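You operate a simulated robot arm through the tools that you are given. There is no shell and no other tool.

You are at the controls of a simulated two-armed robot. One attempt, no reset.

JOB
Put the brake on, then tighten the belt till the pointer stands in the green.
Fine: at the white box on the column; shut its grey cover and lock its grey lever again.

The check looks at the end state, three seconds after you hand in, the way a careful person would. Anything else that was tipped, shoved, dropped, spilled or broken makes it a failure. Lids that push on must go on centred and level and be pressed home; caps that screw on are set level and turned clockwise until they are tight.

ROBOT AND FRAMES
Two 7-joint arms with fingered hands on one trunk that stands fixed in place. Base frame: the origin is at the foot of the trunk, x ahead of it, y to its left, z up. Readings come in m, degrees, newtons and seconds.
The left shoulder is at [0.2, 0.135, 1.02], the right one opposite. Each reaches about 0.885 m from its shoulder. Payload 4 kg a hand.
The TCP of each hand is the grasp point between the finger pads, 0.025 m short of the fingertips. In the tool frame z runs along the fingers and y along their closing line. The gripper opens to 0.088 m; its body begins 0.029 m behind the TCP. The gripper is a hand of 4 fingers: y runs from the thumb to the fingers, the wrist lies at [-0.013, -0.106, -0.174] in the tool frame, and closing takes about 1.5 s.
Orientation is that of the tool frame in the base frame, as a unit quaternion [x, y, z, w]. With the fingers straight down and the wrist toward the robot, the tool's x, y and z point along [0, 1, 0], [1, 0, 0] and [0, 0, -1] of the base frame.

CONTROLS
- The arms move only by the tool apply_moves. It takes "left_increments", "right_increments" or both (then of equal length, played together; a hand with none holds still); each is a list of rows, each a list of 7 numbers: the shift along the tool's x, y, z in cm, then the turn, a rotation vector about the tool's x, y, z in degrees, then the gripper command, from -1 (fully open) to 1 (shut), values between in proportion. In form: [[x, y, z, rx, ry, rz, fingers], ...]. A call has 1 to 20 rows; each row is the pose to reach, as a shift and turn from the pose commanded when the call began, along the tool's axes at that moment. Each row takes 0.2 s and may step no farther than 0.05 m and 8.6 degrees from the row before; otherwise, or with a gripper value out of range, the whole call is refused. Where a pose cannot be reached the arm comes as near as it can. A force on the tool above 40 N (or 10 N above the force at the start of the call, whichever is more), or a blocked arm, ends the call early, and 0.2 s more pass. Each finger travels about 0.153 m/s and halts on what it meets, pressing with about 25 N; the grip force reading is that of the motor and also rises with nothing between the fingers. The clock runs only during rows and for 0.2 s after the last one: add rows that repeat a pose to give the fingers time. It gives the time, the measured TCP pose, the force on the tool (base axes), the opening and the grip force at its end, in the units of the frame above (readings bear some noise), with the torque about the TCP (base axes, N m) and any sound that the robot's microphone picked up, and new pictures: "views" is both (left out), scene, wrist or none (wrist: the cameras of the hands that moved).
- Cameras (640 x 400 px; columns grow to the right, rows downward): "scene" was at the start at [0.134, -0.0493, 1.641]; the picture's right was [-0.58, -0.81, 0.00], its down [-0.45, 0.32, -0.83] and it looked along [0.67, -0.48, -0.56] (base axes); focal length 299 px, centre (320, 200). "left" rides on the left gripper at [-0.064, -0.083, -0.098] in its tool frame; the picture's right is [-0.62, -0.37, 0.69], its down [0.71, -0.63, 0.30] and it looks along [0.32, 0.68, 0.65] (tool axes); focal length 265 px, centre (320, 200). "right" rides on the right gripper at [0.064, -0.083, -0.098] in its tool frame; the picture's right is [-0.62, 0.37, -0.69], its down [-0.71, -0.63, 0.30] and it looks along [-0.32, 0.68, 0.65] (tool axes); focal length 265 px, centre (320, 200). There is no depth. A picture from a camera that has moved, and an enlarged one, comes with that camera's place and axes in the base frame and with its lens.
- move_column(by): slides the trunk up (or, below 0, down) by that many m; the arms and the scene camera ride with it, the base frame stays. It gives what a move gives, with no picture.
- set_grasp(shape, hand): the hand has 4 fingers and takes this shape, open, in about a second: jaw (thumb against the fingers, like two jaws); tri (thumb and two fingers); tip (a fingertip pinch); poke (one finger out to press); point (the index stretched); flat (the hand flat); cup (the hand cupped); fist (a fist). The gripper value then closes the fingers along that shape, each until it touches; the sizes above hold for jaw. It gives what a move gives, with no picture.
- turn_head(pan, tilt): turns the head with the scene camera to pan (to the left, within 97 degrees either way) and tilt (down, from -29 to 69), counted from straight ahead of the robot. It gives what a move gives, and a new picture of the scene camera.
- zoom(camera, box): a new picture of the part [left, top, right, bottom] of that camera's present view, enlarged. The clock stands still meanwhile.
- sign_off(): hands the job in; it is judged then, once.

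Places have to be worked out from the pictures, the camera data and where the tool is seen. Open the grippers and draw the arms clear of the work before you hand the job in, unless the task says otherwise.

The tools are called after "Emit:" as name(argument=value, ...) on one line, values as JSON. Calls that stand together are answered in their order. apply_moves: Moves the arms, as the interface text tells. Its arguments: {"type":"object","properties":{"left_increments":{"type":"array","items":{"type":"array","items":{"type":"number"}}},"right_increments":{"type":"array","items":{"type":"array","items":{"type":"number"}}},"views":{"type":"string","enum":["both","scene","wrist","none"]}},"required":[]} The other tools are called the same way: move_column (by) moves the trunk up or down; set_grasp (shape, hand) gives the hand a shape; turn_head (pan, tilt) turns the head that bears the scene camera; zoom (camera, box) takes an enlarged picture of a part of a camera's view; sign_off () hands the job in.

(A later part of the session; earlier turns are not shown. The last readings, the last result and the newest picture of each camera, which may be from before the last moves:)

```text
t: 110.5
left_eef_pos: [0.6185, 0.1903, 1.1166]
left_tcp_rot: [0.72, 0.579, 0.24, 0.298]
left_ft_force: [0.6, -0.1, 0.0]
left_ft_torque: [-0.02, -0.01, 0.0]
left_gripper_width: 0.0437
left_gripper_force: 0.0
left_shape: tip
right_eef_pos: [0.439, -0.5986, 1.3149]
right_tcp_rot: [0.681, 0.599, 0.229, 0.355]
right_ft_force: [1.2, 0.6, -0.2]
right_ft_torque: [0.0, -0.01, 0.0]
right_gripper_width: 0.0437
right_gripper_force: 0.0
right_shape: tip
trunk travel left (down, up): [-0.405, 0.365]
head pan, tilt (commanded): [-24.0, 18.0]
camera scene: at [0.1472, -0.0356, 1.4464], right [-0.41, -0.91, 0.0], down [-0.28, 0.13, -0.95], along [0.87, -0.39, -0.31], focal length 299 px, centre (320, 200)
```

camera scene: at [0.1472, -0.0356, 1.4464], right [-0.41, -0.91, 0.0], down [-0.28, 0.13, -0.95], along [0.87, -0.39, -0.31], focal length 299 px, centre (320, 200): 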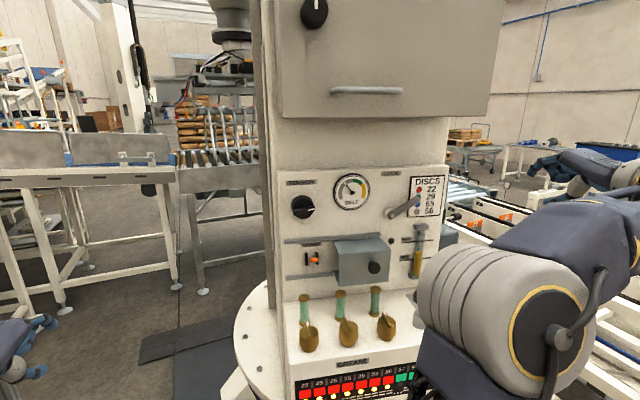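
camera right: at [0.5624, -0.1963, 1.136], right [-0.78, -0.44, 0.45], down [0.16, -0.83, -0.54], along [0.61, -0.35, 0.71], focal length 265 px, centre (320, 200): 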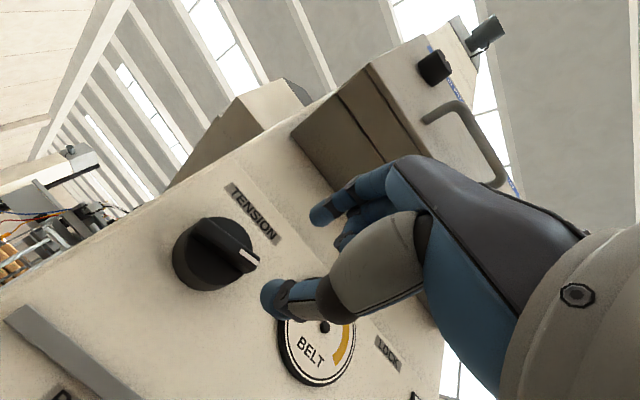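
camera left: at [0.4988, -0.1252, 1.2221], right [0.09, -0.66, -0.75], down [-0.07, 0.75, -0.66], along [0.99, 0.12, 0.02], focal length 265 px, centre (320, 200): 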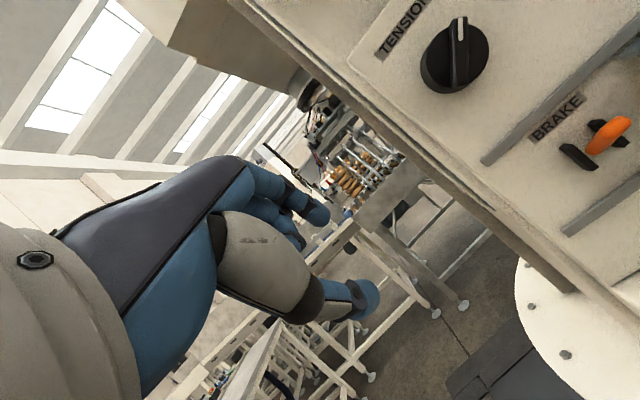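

The panel is free now. I level the left hand's fingers and raise it to the knob's height, still well to the left.

Emit:
apply_moves(left_increments=[[-1.5, 1.5, -1.1, -8, 0, 0, 0], [-3, 3, -2.1, -16, 0, 0, 0], [-4.5, 4.6, -3.2, -24, 0, 0, 0], [-6, 6.1, -4.3, -32, 0, 0, 0], [-7.5, 7.7, -5.4, -40, 0, 0, 0], [-8.8, 9.2, -6.4, -44, 0, 0, 0], [-8.8, 9.2, -6.4, -44, 0, 0, 0]], views="both")

Emit:
zoom(camera="scene", box=[270, 160, 400, 290])

```text
t: 112.1
left_eef_pos: [0.6188, 0.0993, 1.2277]
left_tcp_rot: [0.556, 0.447, 0.44, 0.546]
left_ft_force: [-1.0, -0.3, 0.6]
left_ft_torque: [-0.02, 0.01, -0.03]
left_gripper_width: 0.0438
left_gripper_force: 0.1
left_shape: tip
right_eef_pos: [0.4397, -0.5977, 1.3151]
right_tcp_rot: [0.679, 0.6, 0.23, 0.354]
right_ft_force: [0.6, 0.1, -0.9]
right_ft_torque: [-0.03, -0.01, 0.0]
right_gripper_width: 0.0438
right_gripper_force: 0.1
right_shape: tip
trunk travel left (down, up): [-0.405, 0.365]
head pan, tilt (commanded): [-24.0, 18.0]
camera scene: at [0.1472, -0.0356, 1.4464], right [-0.41, -0.91, 0.0], down [-0.28, 0.13, -0.95], along [0.87, -0.39, -0.31], focal length 299 px, centre (320, 200)
camera left: at [0.5075, 0.0559, 1.1468], right [0.54, -0.75, -0.38], down [0.44, 0.63, -0.63], along [0.72, 0.17, 0.67], focal length 265 px, centre (320, 200)
```

scene: 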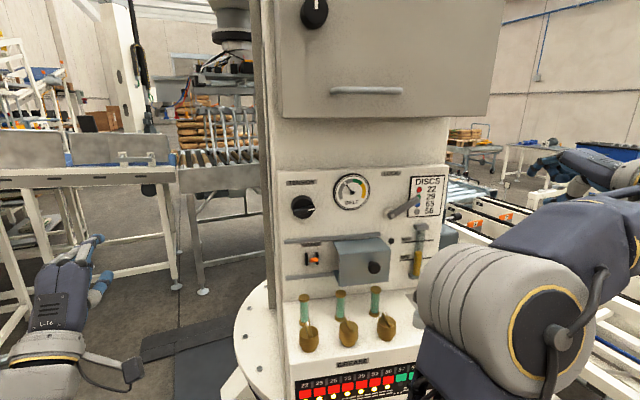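
left: 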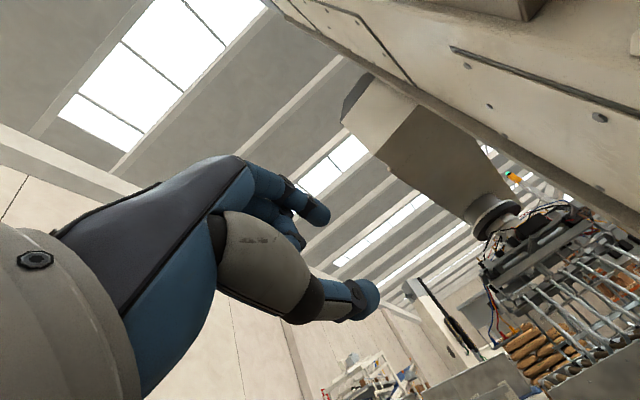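

```text
3.08 times, centred on (335, 225) of scene
camera zoom: at [0.1472, -0.0356, 1.4464], right [-0.41, -0.91, 0.0], down [-0.28, 0.13, -0.95], along [0.87, -0.39, -0.31], focal length 919 px, centre (274, 123)
```

zoom: 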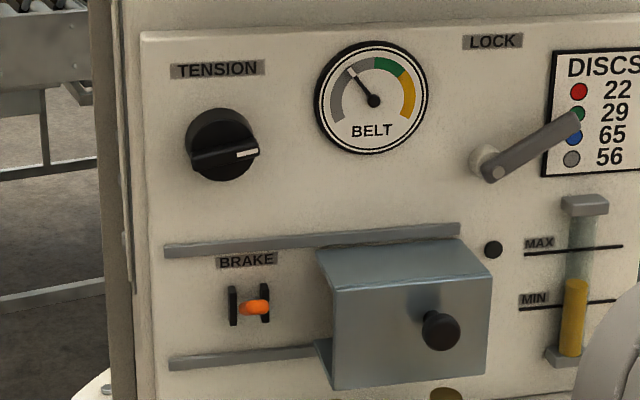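

Left fingers are level and along the knob's axis. The bar is level too, matching the vertical closing line, so I bring the left hand in front of the knob at 8 cm distance.

Emit:
apply_moves(left_increments=[[-4, 0, 1, 0, 0, 0, 0], [-8, 0, 2, 0, 0, 0, 0], [-12, -0.1, 3, 0, 0, 0, 0], [-16, -0.2, 4, 0, 0, 0, 0], [-20, -0.3, 5, 0, 0, 0, 0], [-24, -0.4, 6, 0, 0, 0, 0], [-28, -0.5, 7, 0, 0, 0, 0], [-32.3, -0.5, 7.6, 0, 0, 0, 0], [-32.3, -0.5, 7.6, 0, 0, 0, 0]], views="both")

Emit:
zoom(camera="left", box=[260, 100, 560, 350])

Emit:
zoom(camera="scene", box=[250, 150, 410, 290])

```text
t: 114.1
left_eef_pos: [0.6244, -0.2319, 1.2198]
left_tcp_rot: [0.556, 0.447, 0.439, 0.546]
left_ft_force: [0.0, -0.2, 0.4]
left_ft_torque: [0.01, -0.02, -0.04]
left_gripper_width: 0.044
left_gripper_force: 0.0
left_shape: tip
right_eef_pos: [0.44, -0.5979, 1.3161]
right_tcp_rot: [0.679, 0.6, 0.23, 0.355]
right_ft_force: [-0.8, -0.8, -0.3]
right_ft_torque: [-0.02, -0.01, 0.0]
right_gripper_width: 0.0439
right_gripper_force: 0.1
right_shape: tip
trunk travel left (down, up): [-0.405, 0.365]
head pan, tilt (commanded): [-24.0, 18.0]
camera scene: at [0.1472, -0.0356, 1.4464], right [-0.41, -0.91, 0.0], down [-0.28, 0.13, -0.95], along [0.87, -0.39, -0.31], focal length 299 px, centre (320, 200)
camera left: at [0.5141, -0.2746, 1.1394], right [0.54, -0.75, -0.38], down [0.44, 0.63, -0.64], along [0.72, 0.17, 0.67], focal length 265 px, centre (320, 200)
```

scene: 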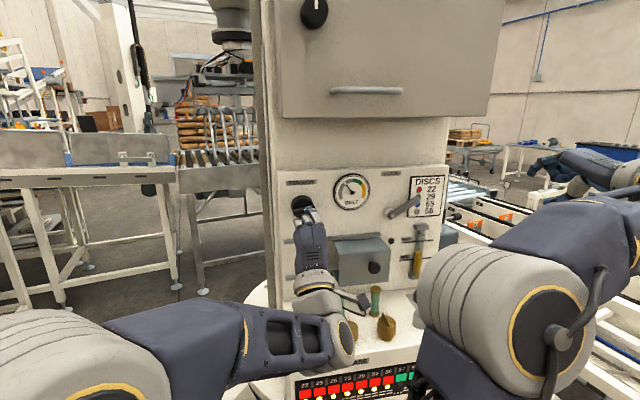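
left: 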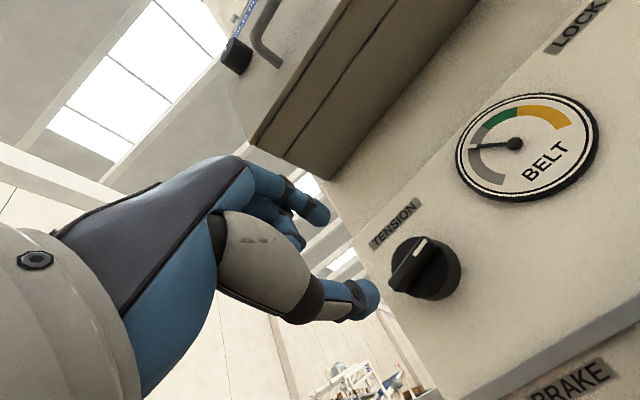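

```text
1.60 times, centred on (410, 225) of left
camera zoom: at [0.5141, -0.2746, 1.1394], right [0.54, -0.75, -0.38], down [0.44, 0.63, -0.64], along [0.72, 0.17, 0.67], focal length 425 px, centre (176, 160)
```

zoom: 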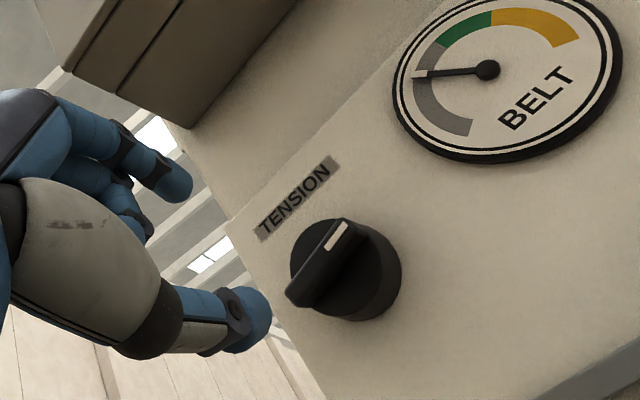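

```text
2.86 times, centred on (330, 220) of scene
camera zoom: at [0.1472, -0.0356, 1.4464], right [-0.41, -0.91, 0.0], down [-0.28, 0.13, -0.95], along [0.87, -0.39, -0.31], focal length 853 px, centre (291, 143)
```

zoom: 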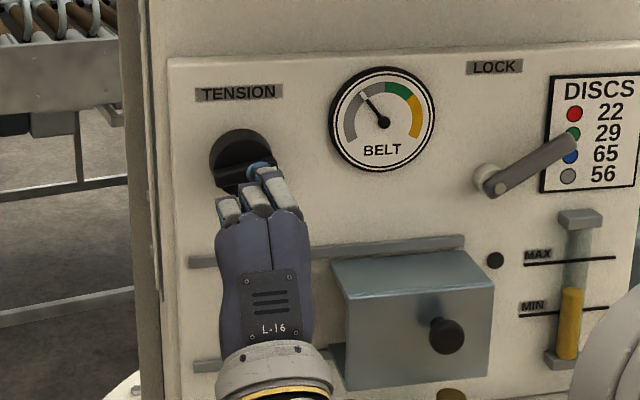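

Exactly in place, and the left camera sees both knob and gauge. I advance 5.5 cm and check.

Emit:
apply_moves(left_increments=[[0, 0, 2, 0, 0, 0, 0], [0, 0, 4, 0, 0, 0, 0], [0, 0, 5.5, 0, 0, 0, 0], [0, 0, 5.5, 0, 0, 0, 0]], views="wrist")

Emit:
zoom(camera="left", box=[220, 120, 480, 340])

Emit:
zoom(camera="scene", box=[250, 150, 410, 290])

```text
t: 115.1
left_eef_pos: [0.6778, -0.2442, 1.2182]
left_tcp_rot: [0.557, 0.446, 0.438, 0.547]
left_ft_force: [-0.4, 1.0, 0.4]
left_ft_torque: [0.02, 0.01, 0.04]
left_gripper_width: 0.044
left_gripper_force: 0.2
left_shape: tip
right_eef_pos: [0.4396, -0.5964, 1.3154]
right_tcp_rot: [0.68, 0.599, 0.229, 0.356]
right_ft_force: [-0.6, 0.1, -0.1]
right_ft_torque: [0.0, -0.04, 0.0]
right_gripper_width: 0.0439
right_gripper_force: 0.0
right_shape: tip
trunk travel left (down, up): [-0.405, 0.365]
head pan, tilt (commanded): [-24.0, 18.0]
camera left: at [0.5669, -0.2869, 1.1383], right [0.54, -0.75, -0.38], down [0.44, 0.63, -0.64], along [0.72, 0.17, 0.67], focal length 265 px, centre (320, 200)
```

left: 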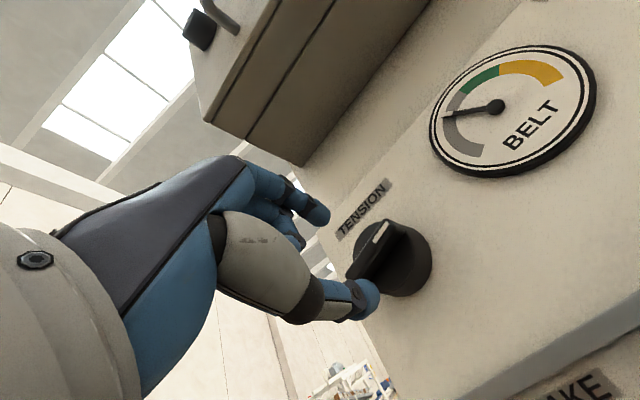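

```text
1.82 times, centred on (350, 230) of left
camera zoom: at [0.5669, -0.2869, 1.1383], right [0.54, -0.75, -0.38], down [0.44, 0.63, -0.64], along [0.72, 0.17, 0.67], focal length 483 px, centre (266, 146)
```

zoom: 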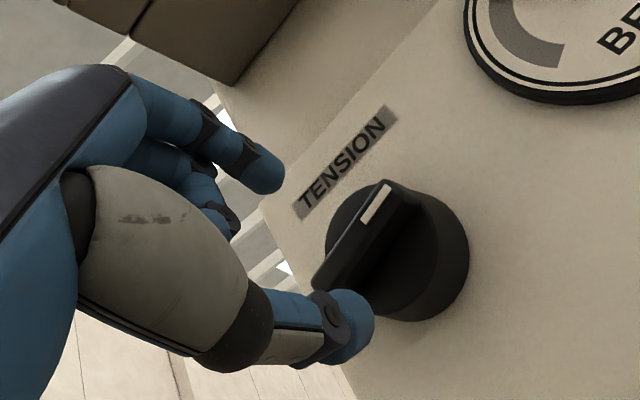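

```text
2.86 times, centred on (330, 220) of scene
camera zoom: at [0.1472, -0.0356, 1.4464], right [-0.41, -0.91, 0.0], down [-0.28, 0.13, -0.95], along [0.87, -0.39, -0.31], focal length 853 px, centre (291, 143)
```

zoom: 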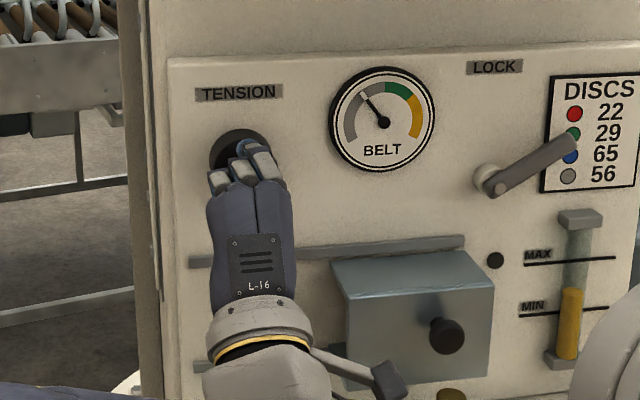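

Index above and thumb below the bar. I advance the last 2.9 cm and close.

Emit:
apply_moves(left_increments=[[0, 0, 1.2, 0, 0, 0, 0], [0, 0, 2.4, 0, 0, 0, 0], [0, 0, 2.9, 0, 0, 0, 0], [0, 0, 2.9, 0, 0, 0, 0.4], [0, 0, 2.9, 0, 0, 0, 0.8], [0, 0, 2.9, 0, 0, 0, 1], [0, 0, 2.9, 0, 0, 0, 1], [0, 0, 2.7, 0, 0, 0, 1], [0, 0, 2.6, 0, 0, 0, 1]], views="wrist")

Emit:
zoom(camera="left", box=[220, 120, 480, 340])

```text
t: 117.1
left_eef_pos: [0.7039, -0.2482, 1.2186]
left_tcp_rot: [0.556, 0.448, 0.44, 0.545]
left_ft_force: [17.6, -5.5, 2.8]
left_ft_torque: [-0.03, -0.09, -0.02]
left_gripper_width: 0.0065
left_gripper_force: 25.2
left_shape: tip
right_eef_pos: [0.4395, -0.5982, 1.3148]
right_tcp_rot: [0.68, 0.599, 0.229, 0.356]
right_ft_force: [0.2, 1.0, -0.5]
right_ft_torque: [-0.01, 0.03, 0.01]
right_gripper_width: 0.0441
right_gripper_force: 0.1
right_shape: tip
trunk travel left (down, up): [-0.405, 0.365]
head pan, tilt (commanded): [-24.0, 18.0]
camera left: at [0.5935, -0.2921, 1.1378], right [0.54, -0.75, -0.38], down [0.44, 0.64, -0.64], along [0.72, 0.17, 0.67], focal length 265 px, centre (320, 200)
```

left: 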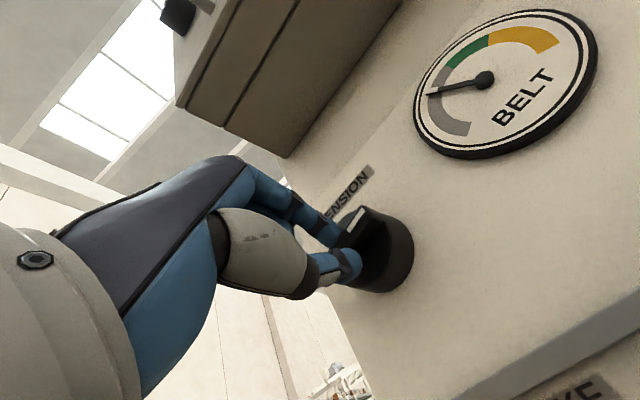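

```text
1.82 times, centred on (350, 230) of left
camera zoom: at [0.5935, -0.2921, 1.1378], right [0.54, -0.75, -0.38], down [0.44, 0.64, -0.64], along [0.72, 0.17, 0.67], focal length 483 px, centre (266, 146)
```

zoom: 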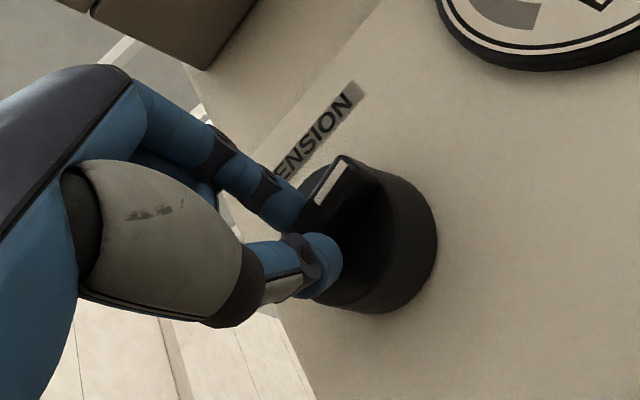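

Firm grip with the left hand. I ease forward 2 mm and turn clockwise 16°, watching for any posture change.

Emit:
apply_moves(left_increments=[[0, 0, 0.2, 0, 0, 0, 1], [0, 0, 0.2, 0, 0, 5, 1], [0, 0, 0.2, 0, 0, 10, 1], [0, 0, 0.2, 0, 0, 16, 1], [0, 0, 0.2, 0, 0, 16, 1]], views="both")

Emit:
zoom(camera="scene", box=[250, 150, 410, 290])

```text
t: 118.3
left_eef_pos: [0.7051, -0.2491, 1.2209]
left_tcp_rot: [0.613, 0.364, 0.512, 0.479]
left_ft_force: [8.6, 1.7, 2.3]
left_ft_torque: [-0.07, -0.08, 0.1]
left_gripper_width: 0.0066
left_gripper_force: 24.8
left_shape: tip
right_eef_pos: [0.4401, -0.598, 1.3157]
right_tcp_rot: [0.68, 0.599, 0.23, 0.355]
right_ft_force: [0.5, 0.2, -0.4]
right_ft_torque: [0.02, -0.02, 0.02]
right_gripper_width: 0.0435
right_gripper_force: 0.0
right_shape: tip
trunk travel left (down, up): [-0.405, 0.365]
head pan, tilt (commanded): [-24.0, 18.0]
camera scene: at [0.1475, -0.0354, 1.4464], right [-0.41, -0.91, 0.0], down [-0.28, 0.13, -0.95], along [0.87, -0.39, -0.31], focal length 299 px, centre (320, 200)
camera left: at [0.5997, -0.2677, 1.1242], right [0.56, -0.63, -0.54], down [0.47, 0.78, -0.41], along [0.68, -0.02, 0.74], focal length 265 px, centre (320, 200)
```

scene: 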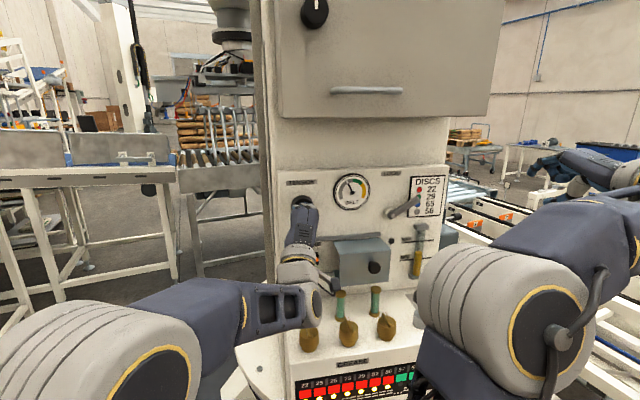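
left: 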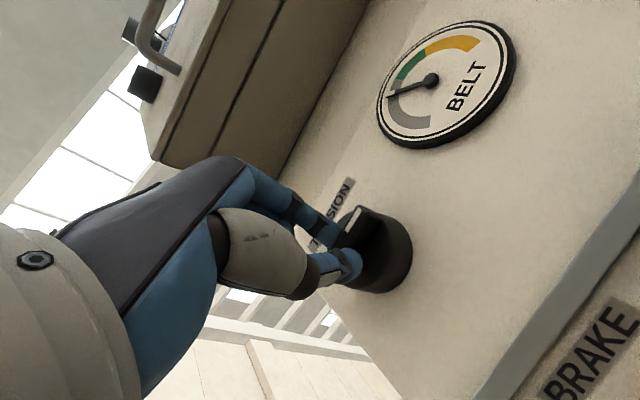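

```text
2.86 times, centred on (330, 220) of scene
camera zoom: at [0.1475, -0.0354, 1.4464], right [-0.41, -0.91, 0.0], down [-0.28, 0.13, -0.95], along [0.87, -0.39, -0.31], focal length 853 px, centre (291, 143)
```

zoom: 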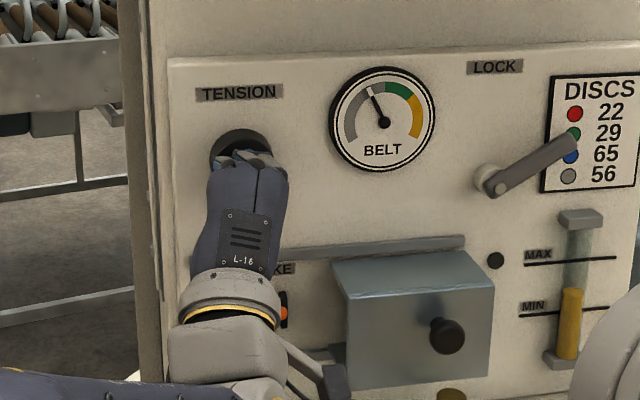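

The turn works cleanly: pointer went from about −38° to −22°, i.e. about 1:1. I turn another 24°.

Emit:
apply_moves(left_increments=[[0, 0, 0, 0, 0, 6, 1], [0, 0, 0, 0, 0, 12, 1], [0, 0, 0, 0, 0, 18, 1], [0, 0, 0, 0, 0, 24, 1], [0, 0, 0, 0, 0, 24, 1]], views="both")

Emit:
zoom(camera="scene", box=[250, 150, 410, 290])

```text
t: 119.5
left_eef_pos: [0.704, -0.2493, 1.2204]
left_tcp_rot: [0.675, 0.229, 0.6, 0.364]
left_ft_force: [7.8, 1.3, 11.1]
left_ft_torque: [-0.15, -0.22, 0.02]
left_gripper_width: 0.0062
left_gripper_force: 25.4
left_shape: tip
right_eef_pos: [0.4398, -0.5982, 1.3166]
right_tcp_rot: [0.68, 0.599, 0.229, 0.355]
right_ft_force: [-0.7, -0.6, 0.6]
right_ft_torque: [-0.04, 0.01, -0.03]
right_gripper_width: 0.0439
right_gripper_force: 0.0
right_shape: tip
trunk travel left (down, up): [-0.405, 0.365]
head pan, tilt (commanded): [-24.0, 18.0]
camera scene: at [0.1473, -0.0355, 1.4465], right [-0.41, -0.91, 0.0], down [-0.28, 0.13, -0.95], along [0.87, -0.39, -0.31], focal length 299 px, centre (320, 200)
camera left: at [0.6088, -0.2257, 1.1173], right [0.61, -0.38, -0.69], down [0.5, 0.86, -0.03], along [0.61, -0.33, 0.72], focal length 265 px, centre (320, 200)
```

scene: 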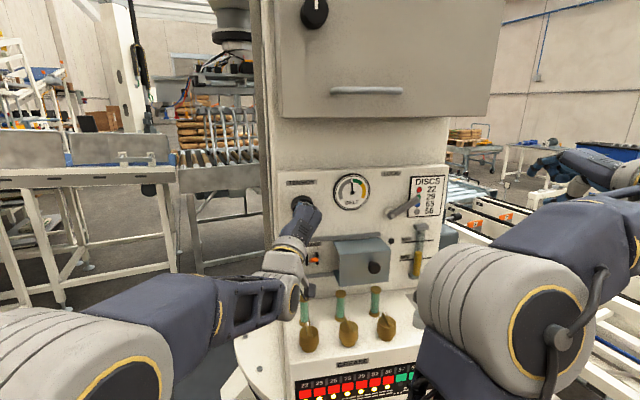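
left: 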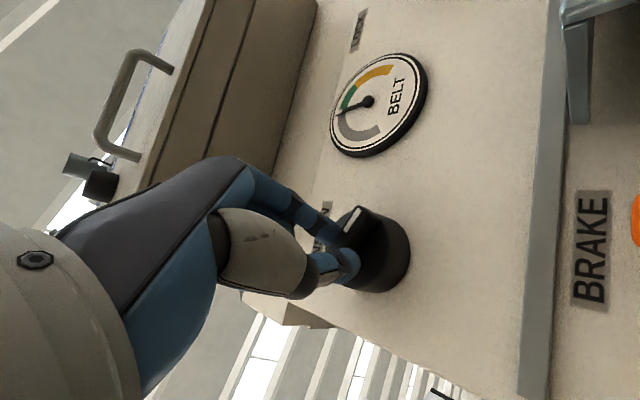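

```text
2.86 times, centred on (330, 220) of scene
camera zoom: at [0.1473, -0.0355, 1.4465], right [-0.41, -0.91, 0.0], down [-0.28, 0.13, -0.95], along [0.87, -0.39, -0.31], focal length 853 px, centre (291, 143)
```

zoom: 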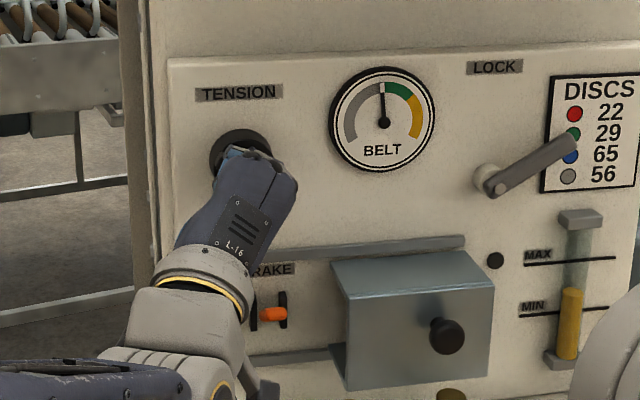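

The pointer is at about 0°, right at the start of the green. I turn another 24° toward its middle.

Emit:
apply_moves(left_increments=[[0, 0, 0, 0, 0, 6, 1], [0, 0, 0, 0, 0, 12, 1], [0, 0, 0, 0, 0, 18, 1], [0, 0, 0, 0, 0, 24, 1], [0, 0, 0, 0, 0, 24, 1]], views="both")

Emit:
zoom(camera="scene", box=[320, 160, 380, 220])

Emit:
zoom(camera="scene", box=[250, 150, 410, 290])

```text
t: 120.7
left_eef_pos: [0.7041, -0.2496, 1.2202]
left_tcp_rot: [0.708, 0.084, 0.662, 0.231]
left_ft_force: [10.0, -5.7, 14.5]
left_ft_torque: [-0.12, -0.23, -0.12]
left_gripper_width: 0.0057
left_gripper_force: 25.2
left_shape: tip
right_eef_pos: [0.4394, -0.5982, 1.3167]
right_tcp_rot: [0.68, 0.599, 0.229, 0.355]
right_ft_force: [-0.2, 0.2, 0.6]
right_ft_torque: [0.01, -0.02, 0.0]
right_gripper_width: 0.0438
right_gripper_force: 0.1
right_shape: tip
trunk travel left (down, up): [-0.405, 0.365]
head pan, tilt (commanded): [-24.0, 18.0]
camera scene: at [0.1473, -0.0358, 1.4464], right [-0.41, -0.91, 0.0], down [-0.28, 0.13, -0.95], along [0.87, -0.39, -0.31], focal length 299 px, centre (320, 200)
camera left: at [0.617, -0.1848, 1.1274], right [0.68, -0.09, -0.73], down [0.49, 0.79, 0.36], along [0.55, -0.61, 0.58], focal length 265 px, centre (320, 200)
```

scene: 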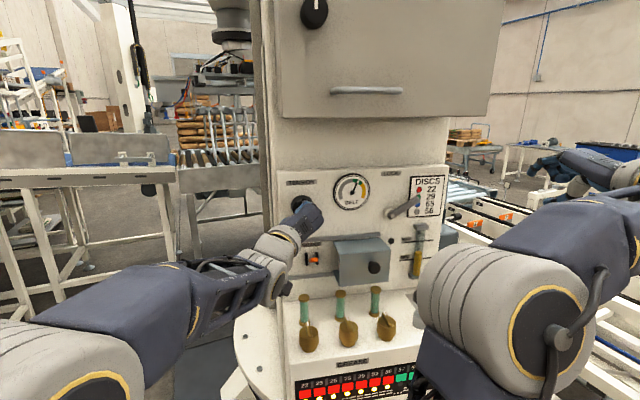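
left: 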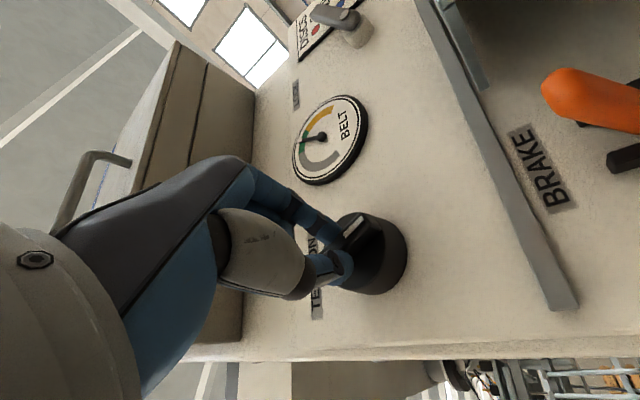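

```text
6.67 times, centred on (350, 190) of scene
camera zoom: at [0.1473, -0.0358, 1.4464], right [-0.41, -0.91, 0.0], down [-0.28, 0.13, -0.95], along [0.87, -0.39, -0.31], focal length 1990 px, centre (120, 267)
```

zoom: 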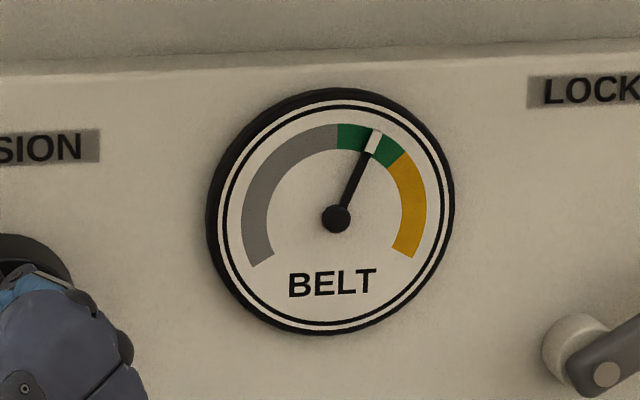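

```text
2.86 times, centred on (330, 220) of scene
camera zoom: at [0.1473, -0.0358, 1.4464], right [-0.41, -0.91, 0.0], down [-0.28, 0.13, -0.95], along [0.87, -0.39, -0.31], focal length 853 px, centre (291, 143)
```

zoom: 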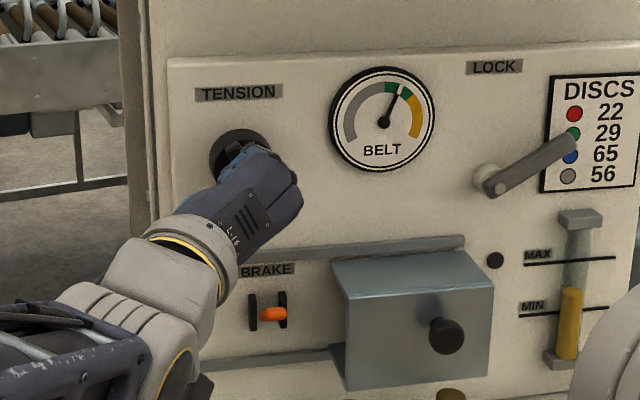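

The pointer stands in the middle of the green. I open the left fingers and draw straight back, then confirm it holds.

Emit:
apply_moves(left_increments=[[0, 0, 0, 0, 0, 0, 0.6], [0, 0, 0, 0, 0, 0, 0.1], [0, 0, 0, 0, 0, 0, 0], [0, 0, -1.5, 0, 0, 0, 0], [0, 0, -4, 0, 0, 0, 0], [0, 0, -8, 0, 0, 0, 0], [0, 0, -10, 0, 0, 0, 0], [0, 0, -10, 0, 0, 0, 0]], views="scene")

Emit:
zoom(camera="scene", box=[280, 160, 400, 250])

```text
t: 122.5
left_eef_pos: [0.6063, -0.2292, 1.2204]
left_tcp_rot: [0.708, 0.084, 0.662, 0.23]
left_ft_force: [0.6, 0.1, 0.7]
left_ft_torque: [-0.01, 0.02, -0.01]
left_gripper_width: 0.0436
left_gripper_force: 0.0
left_shape: tip
right_eef_pos: [0.439, -0.5982, 1.3165]
right_tcp_rot: [0.68, 0.599, 0.23, 0.355]
right_ft_force: [-0.2, 0.6, 0.1]
right_ft_torque: [-0.02, 0.06, -0.03]
right_gripper_width: 0.0438
right_gripper_force: 0.0
right_shape: tip
trunk travel left (down, up): [-0.405, 0.365]
head pan, tilt (commanded): [-24.0, 18.0]
camera scene: at [0.1473, -0.0356, 1.4464], right [-0.41, -0.91, 0.0], down [-0.28, 0.13, -0.95], along [0.87, -0.39, -0.31], focal length 299 px, centre (320, 200)
```

scene: 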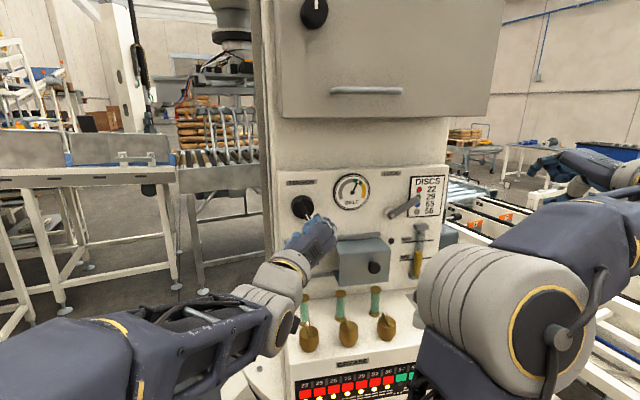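

```text
4.44 times, centred on (340, 205) of scene
camera zoom: at [0.1473, -0.0356, 1.4464], right [-0.41, -0.91, 0.0], down [-0.28, 0.13, -0.95], along [0.87, -0.39, -0.31], focal length 1327 px, centre (231, 178)
```

zoom: 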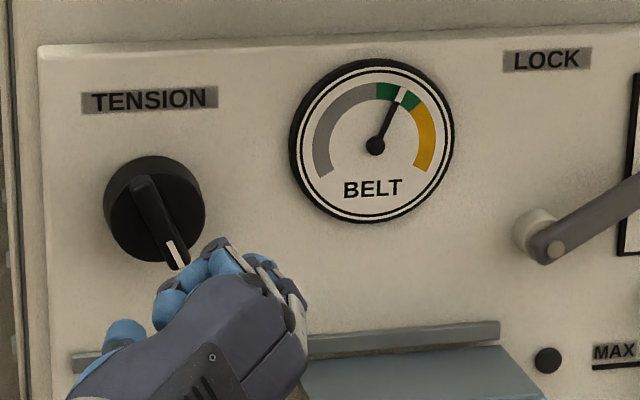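

The pointer holds in the green. Now to relock: I move the left hand away to the left, give the right hand the point shape and will then push the LOCK lever back up from below.

Emit:
apply_moves(left_increments=[[1.2, -2.6, -2, 0, 0, 0, 0], [2.5, -5.2, -4, 0, 0, 0, 0], [3.8, -7.8, -6, 0, 0, 0, 0], [5, -10.5, -8, 0, 0, 0, 0], [6.3, -13.1, -10.2, 0, 0, 0, 0], [7.6, -15.8, -10.2, 0, 0, 0, 0], [8.8, -18.4, -10.2, 0, 0, 0, 0], [10, -21, -10.2, 0, 0, 0, 0]], views="none")

Emit:
set_grasp(hand="right", shape="point")

Emit:
apply_moves(right_increments=[[2, -0.6, 3.5, 0, 0, 0, -1], [4, -1.2, 7, 0, 0, 0, -1], [6, -1.8, 10.5, 0, 0, 0, -1], [8, -2.4, 14, 0, 0, 0, -1], [9.5, -2.9, 16.5, 0, 0, 0, -1], [10.6, -3.2, 18.4, 0, 0, 0, -1], [10.6, -3.2, 18.4, 0, 0, 0, -1]], views="both")

Emit:
zoom(camera="scene", box=[320, 150, 480, 290])

```text
t: 124.3
left_eef_pos: [0.5573, 0.0213, 1.2216]
left_tcp_rot: [0.708, 0.084, 0.662, 0.231]
left_ft_force: [-0.5, -0.1, 0.5]
left_ft_torque: [0.01, 0.02, -0.01]
left_gripper_width: 0.0437
left_gripper_force: 0.1
left_shape: tip
right_eef_pos: [0.441, -0.5977, 1.3157]
right_tcp_rot: [0.68, 0.599, 0.229, 0.355]
right_ft_force: [-0.7, -0.2, 0.3]
right_ft_torque: [0.02, -0.02, 0.0]
right_gripper_width: 0.0436
right_gripper_force: 0.1
right_shape: tip
trunk travel left (down, up): [-0.405, 0.365]
head pan, tilt (commanded): [-24.0, 18.0]
```

```text
t: 125.2
left_eef_pos: [0.5566, 0.0221, 1.2224]
left_tcp_rot: [0.708, 0.084, 0.662, 0.23]
left_ft_force: [0.0, -0.4, 0.0]
left_ft_torque: [-0.01, 0.02, -0.03]
left_gripper_width: 0.0435
left_gripper_force: 0.1
left_shape: tip
right_eef_pos: [0.4406, -0.598, 1.3143]
right_tcp_rot: [0.68, 0.6, 0.23, 0.355]
right_ft_force: [0.0, 0.0, 0.2]
right_ft_torque: [-0.04, 0.01, -0.01]
right_gripper_width: 0.0807
right_gripper_force: 0.1
right_shape: point
trunk travel left (down, up): [-0.405, 0.365]
head pan, tilt (commanded): [-24.0, 18.0]
```

```text
t: 126.8
left_eef_pos: [0.5573, 0.0212, 1.2222]
left_tcp_rot: [0.708, 0.084, 0.662, 0.23]
left_ft_force: [0.1, -0.3, -0.3]
left_ft_torque: [0.01, 0.02, -0.05]
left_gripper_width: 0.0435
left_gripper_force: 0.0
left_shape: tip
right_eef_pos: [0.5732, -0.5311, 1.1617]
right_tcp_rot: [0.68, 0.599, 0.23, 0.356]
right_ft_force: [0.7, -0.4, 0.5]
right_ft_torque: [0.04, 0.0, -0.01]
right_gripper_width: 0.081
right_gripper_force: 0.0
right_shape: point
trunk travel left (down, up): [-0.405, 0.365]
head pan, tilt (commanded): [-24.0, 18.0]
camera scene: at [0.1472, -0.0356, 1.4464], right [-0.41, -0.91, 0.0], down [-0.28, 0.13, -0.95], along [0.87, -0.39, -0.31], focal length 299 px, centre (320, 200)
camera right: at [0.4581, -0.4447, 1.1541], right [-0.38, -0.47, 0.79], down [-0.31, -0.74, -0.59], along [0.87, -0.47, 0.14], focal length 265 px, centre (320, 200)
```

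scene: 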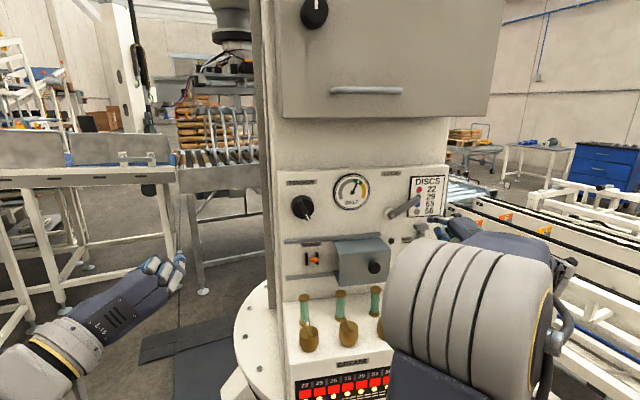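
right: 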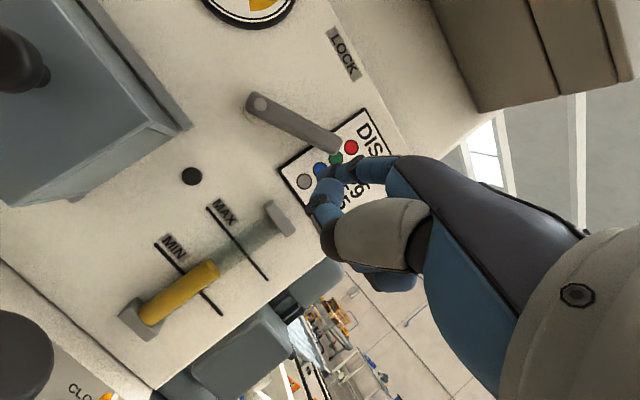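

```text
2.86 times, centred on (400, 220) of scene
camera zoom: at [0.1472, -0.0356, 1.4464], right [-0.41, -0.91, 0.0], down [-0.28, 0.13, -0.95], along [0.87, -0.39, -0.31], focal length 853 px, centre (91, 143)
```

zoom: 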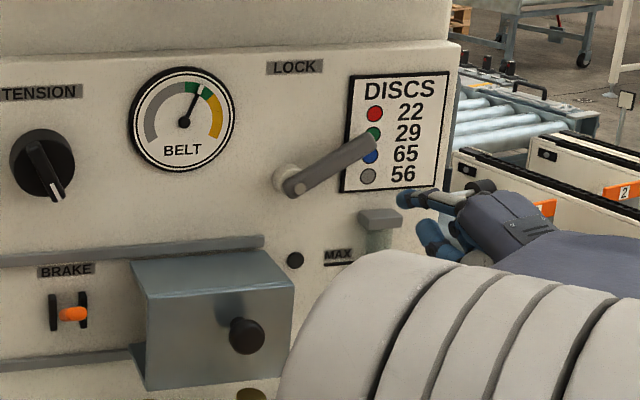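

The index tip is visible just below and right of the lever. I advance it 6 cm in beside the lever.

Emit:
apply_moves(right_increments=[[-0.1, 1.3, 1.6, 0, 0, 0, -1], [-0.1, 2.7, 3.2, 0, 0, 0, -1], [-0.2, 4.0, 4.8, 0, 0, 0, -1], [-0.2, 4.0, 4.8, 0, 0, 0, -1]], views="both")

Emit:
zoom(camera="scene", box=[320, 150, 480, 290])

```text
t: 127.8
left_eef_pos: [0.5576, 0.0202, 1.2209]
left_tcp_rot: [0.708, 0.086, 0.662, 0.23]
left_ft_force: [-0.1, -0.3, -0.9]
left_ft_torque: [-0.03, 0.01, 0.0]
left_gripper_width: 0.0435
left_gripper_force: 0.0
left_shape: tip
right_eef_pos: [0.6349, -0.5445, 1.1618]
right_tcp_rot: [0.68, 0.598, 0.229, 0.355]
right_ft_force: [-2.2, 0.1, 0.8]
right_ft_torque: [0.03, -0.04, 0.02]
right_gripper_width: 0.0806
right_gripper_force: 0.0
right_shape: point
trunk travel left (down, up): [-0.405, 0.365]
head pan, tilt (commanded): [-24.0, 18.0]
camera scene: at [0.1472, -0.0356, 1.4464], right [-0.41, -0.91, 0.0], down [-0.28, 0.13, -0.95], along [0.87, -0.39, -0.31], focal length 299 px, centre (320, 200)
camera right: at [0.5191, -0.4579, 1.1539], right [-0.38, -0.47, 0.79], down [-0.31, -0.74, -0.59], along [0.87, -0.47, 0.14], focal length 265 px, centre (320, 200)
```

scene: 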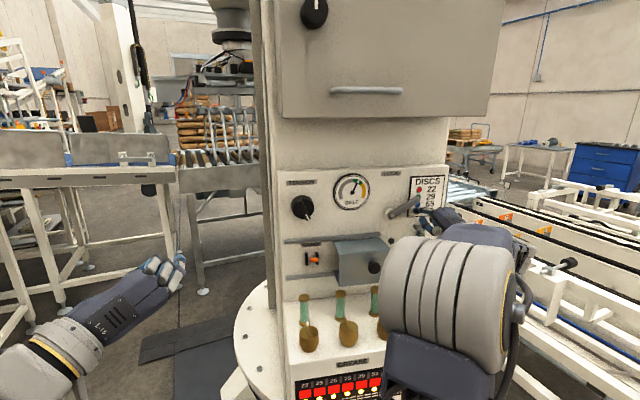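
right: 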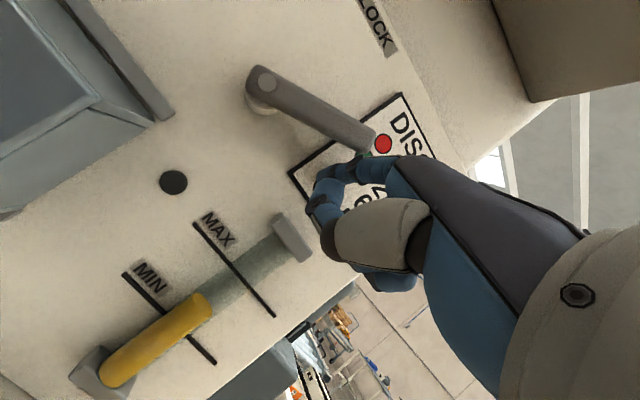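

```text
2.86 times, centred on (400, 220) of scene
camera zoom: at [0.1472, -0.0356, 1.4464], right [-0.41, -0.91, 0.0], down [-0.28, 0.13, -0.95], along [0.87, -0.39, -0.31], focal length 853 px, centre (91, 143)
```

zoom: 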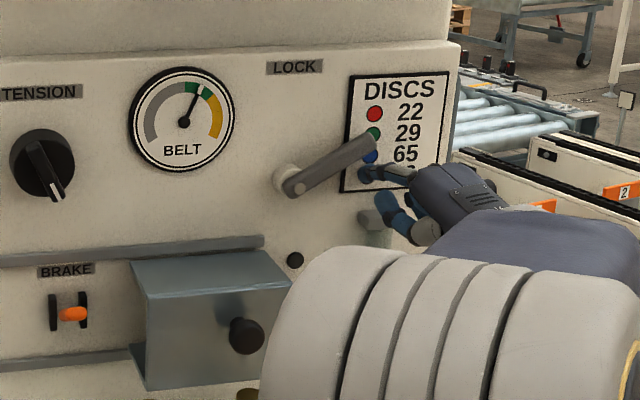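

The fingertip is under the lever. I push it up and to the left along the arc back to upright.

Emit:
apply_moves(right_increments=[[0.2, 0.6, -0.8, 0, 0, 0, -1], [0.5, 1.3, -1.3, 0, 0, 0, -1], [0.7, 2.0, -1.8, 0, 0, 0, -1], [1.1, 2.6, -2.3, 0, 0, 0, -1], [1.5, 3.2, -2.7, 0, 0, 0, -1], [2.1, 3.8, -3.2, 0, 0, 0, -1], [2.7, 4.3, -3.6, 0, 0, 0, -1], [3.3, 4.7, -3.8, 0, 0, 0, -1]], views="both")

Emit:
zoom(camera="scene", box=[320, 150, 480, 290])

```text
t: 129.6
left_eef_pos: [0.5578, 0.0209, 1.2221]
left_tcp_rot: [0.708, 0.084, 0.662, 0.23]
left_ft_force: [0.3, 0.9, -0.5]
left_ft_torque: [0.02, -0.01, -0.03]
left_gripper_width: 0.0437
left_gripper_force: 0.0
left_shape: tip
right_eef_pos: [0.6441, -0.5072, 1.2174]
right_tcp_rot: [0.68, 0.599, 0.23, 0.354]
right_ft_force: [-0.2, -0.6, -0.7]
right_ft_torque: [-0.01, 0.01, 0.01]
right_gripper_width: 0.0806
right_gripper_force: 0.1
right_shape: point
trunk travel left (down, up): [-0.405, 0.365]
head pan, tilt (commanded): [-24.0, 18.0]
camera scene: at [0.1473, -0.0356, 1.4464], right [-0.41, -0.91, 0.0], down [-0.28, 0.13, -0.95], along [0.87, -0.39, -0.31], focal length 299 px, centre (320, 200)
camera right: at [0.5273, -0.4196, 1.2104], right [-0.38, -0.47, 0.79], down [-0.31, -0.74, -0.59], along [0.87, -0.47, 0.14], focal length 265 px, centre (320, 200)
```

scene: 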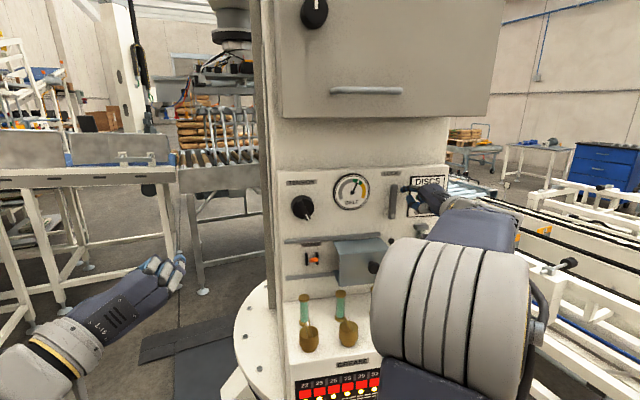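
right: 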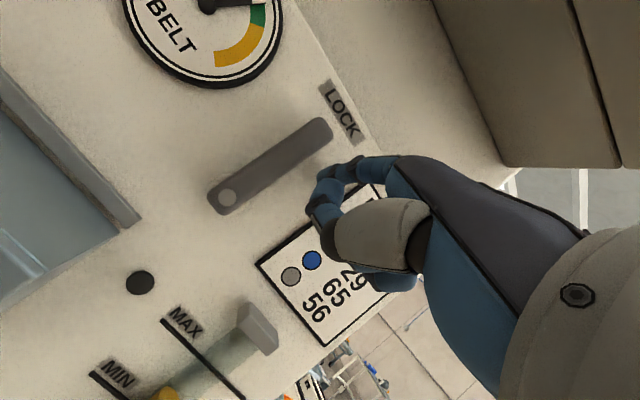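

```text
2.86 times, centred on (400, 220) of scene
camera zoom: at [0.1473, -0.0356, 1.4464], right [-0.41, -0.91, 0.0], down [-0.28, 0.13, -0.95], along [0.87, -0.39, -0.31], focal length 853 px, centre (91, 143)
```

zoom: 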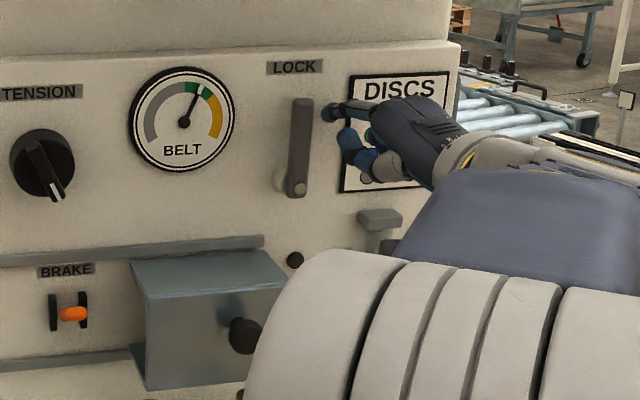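

The lever has snapped upright under the LOCK label. I nudge it lightly from the right to make sure it is at its stop.

Emit:
apply_moves(right_increments=[[0.4, 0, 0, 0, 0, 0, -1], [0.8, 0, 0, 0, 0, 0, -1], [1.1, 0, 0, 0, 0, 0, -1], [1.4, 0, 0, 0, 0, 0, -1]], views="wrist")

Emit:
zoom(camera="scene", box=[330, 150, 430, 240])

```text
t: 130.6
left_eef_pos: [0.5573, 0.0219, 1.2212]
left_tcp_rot: [0.708, 0.085, 0.662, 0.23]
left_ft_force: [-0.8, 0.0, 0.1]
left_ft_torque: [0.01, -0.02, 0.02]
left_gripper_width: 0.0435
left_gripper_force: 0.0
left_shape: tip
right_eef_pos: [0.6462, -0.4925, 1.216]
right_tcp_rot: [0.68, 0.599, 0.229, 0.356]
right_ft_force: [0.6, 0.5, -0.4]
right_ft_torque: [-0.02, 0.01, 0.03]
right_gripper_width: 0.0804
right_gripper_force: 0.0
right_shape: point
trunk travel left (down, up): [-0.405, 0.365]
head pan, tilt (commanded): [-24.0, 18.0]
camera right: at [0.5301, -0.4059, 1.2086], right [-0.38, -0.47, 0.79], down [-0.31, -0.74, -0.59], along [0.87, -0.47, 0.14], focal length 265 px, centre (320, 200)
```

right: 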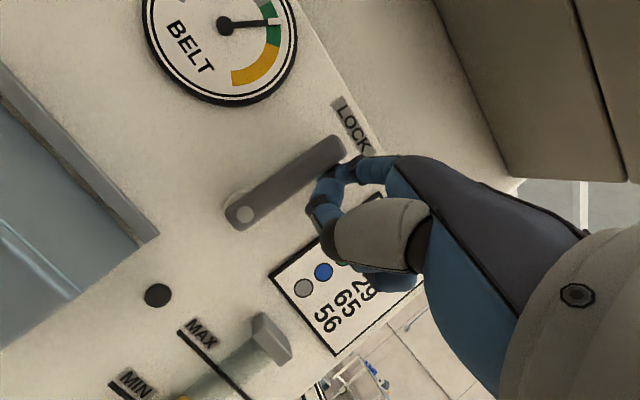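

```text
4.44 times, centred on (380, 195) of scene
camera zoom: at [0.1473, -0.0356, 1.4464], right [-0.41, -0.91, 0.0], down [-0.28, 0.13, -0.95], along [0.87, -0.39, -0.31], focal length 1327 px, centre (53, 222)
```

zoom: 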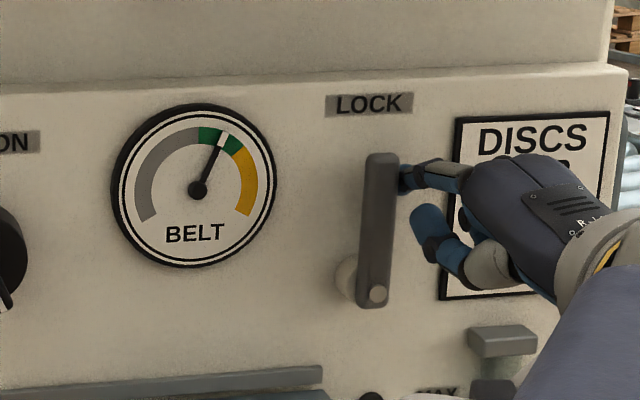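

The finger just touches the upright lever. I press a few millimetres more to feel for the stop.

Emit:
apply_moves(right_increments=[[0.2, 0, 0, 0, 0, 0, -1], [0.4, 0, 0, 0, 0, 0, -1], [0.6, 0, 0, 0, 0, 0, -1]], views="none")

Emit:
zoom(camera="scene", box=[330, 150, 430, 240])

```text
t: 131.4
left_eef_pos: [0.5568, 0.0214, 1.2221]
left_tcp_rot: [0.708, 0.084, 0.662, 0.23]
left_ft_force: [-0.5, -0.1, -0.1]
left_ft_torque: [0.0, 0.0, 0.02]
left_gripper_width: 0.0433
left_gripper_force: 0.1
left_shape: tip
right_eef_pos: [0.6454, -0.4883, 1.2165]
right_tcp_rot: [0.68, 0.599, 0.229, 0.355]
right_ft_force: [-1.4, -5.0, 0.0]
right_ft_torque: [0.15, -0.05, -0.17]
right_gripper_width: 0.0805
right_gripper_force: 0.1
right_shape: point
trunk travel left (down, up): [-0.405, 0.365]
head pan, tilt (commanded): [-24.0, 18.0]
```

```text
4.44 times, centred on (380, 195) of scene
camera zoom: at [0.1472, -0.0358, 1.4464], right [-0.41, -0.91, 0.0], down [-0.28, 0.13, -0.95], along [0.87, -0.39, -0.31], focal length 1327 px, centre (53, 222)
```

zoom: 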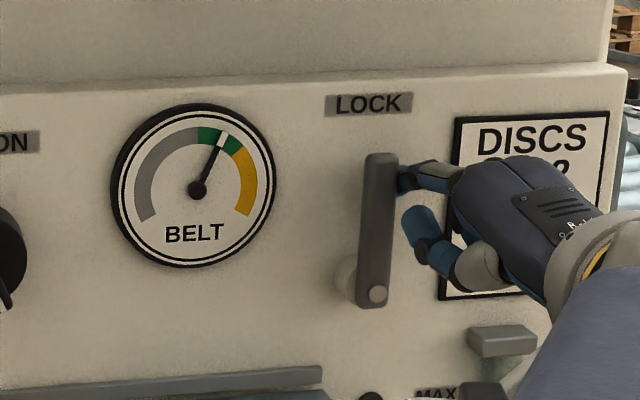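

The lever resists at upright without moving (5 N), so it is locked. I withdraw the finger and lower the right hand to a place in front of the panel just right of the grey cover.

Emit:
apply_moves(right_increments=[[-2.1, -0.2, 0.1, 0, 0, 0, -1], [-1.9, -2.8, -3.0, 0, 0, 0, -1], [-1.8, -5.4, -6.1, 0, 0, 0, -1], [-1.3, -9.0, -3.1, 0, 0, 0, -1], [-0.7, -12.6, -0.1, 0, 0, 0, -1], [-0.2, -16.1, 2.9, 0, 0, 0, -1], [-0.2, -16.1, 2.9, 0, 0, 0, -1]], views="both")

Emit:
zoom(camera="scene", box=[300, 160, 460, 300])

```text
t: 133.0
left_eef_pos: [0.5575, 0.0207, 1.2222]
left_tcp_rot: [0.708, 0.085, 0.662, 0.23]
left_ft_force: [-0.7, -0.6, -0.8]
left_ft_torque: [-0.02, 0.02, -0.04]
left_gripper_width: 0.0436
left_gripper_force: 0.0
left_shape: tip
right_eef_pos: [0.562, -0.4882, 1.0743]
right_tcp_rot: [0.68, 0.598, 0.229, 0.356]
right_ft_force: [0.6, 0.2, 0.0]
right_ft_torque: [0.0, 0.0, -0.03]
right_gripper_width: 0.0809
right_gripper_force: 0.0
right_shape: point
trunk travel left (down, up): [-0.405, 0.365]
head pan, tilt (commanded): [-24.0, 18.0]
camera scene: at [0.1472, -0.0356, 1.4464], right [-0.41, -0.91, 0.0], down [-0.28, 0.13, -0.95], along [0.87, -0.39, -0.31], focal length 299 px, centre (320, 200)
camera right: at [0.4463, -0.4017, 1.0668], right [-0.38, -0.47, 0.79], down [-0.31, -0.74, -0.59], along [0.87, -0.47, 0.14], focal length 265 px, centre (320, 200)
```

scene: 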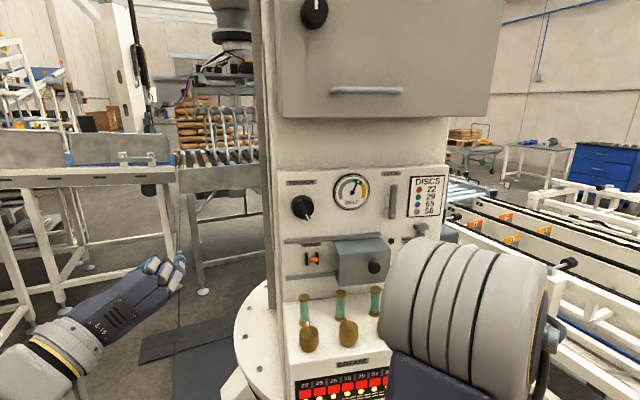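
right: 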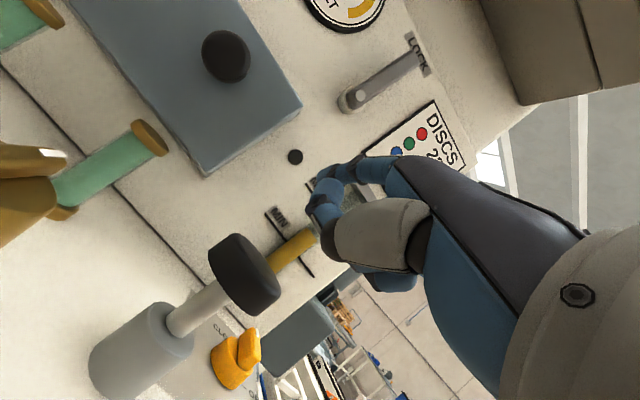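

```text
2.86 times, centred on (380, 230) of scene
camera zoom: at [0.1472, -0.0356, 1.4464], right [-0.41, -0.91, 0.0], down [-0.28, 0.13, -0.95], along [0.87, -0.39, -0.31], focal length 853 px, centre (149, 114)
```

zoom: 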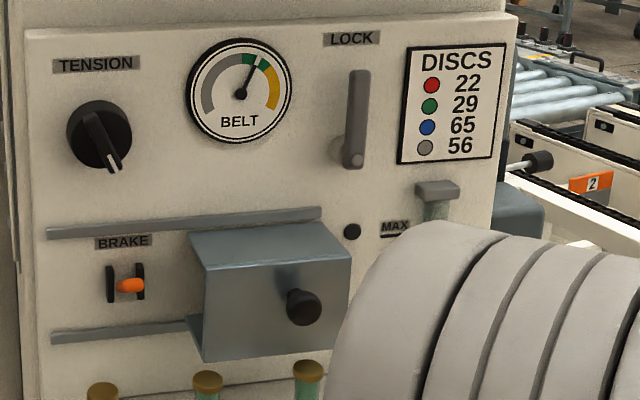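

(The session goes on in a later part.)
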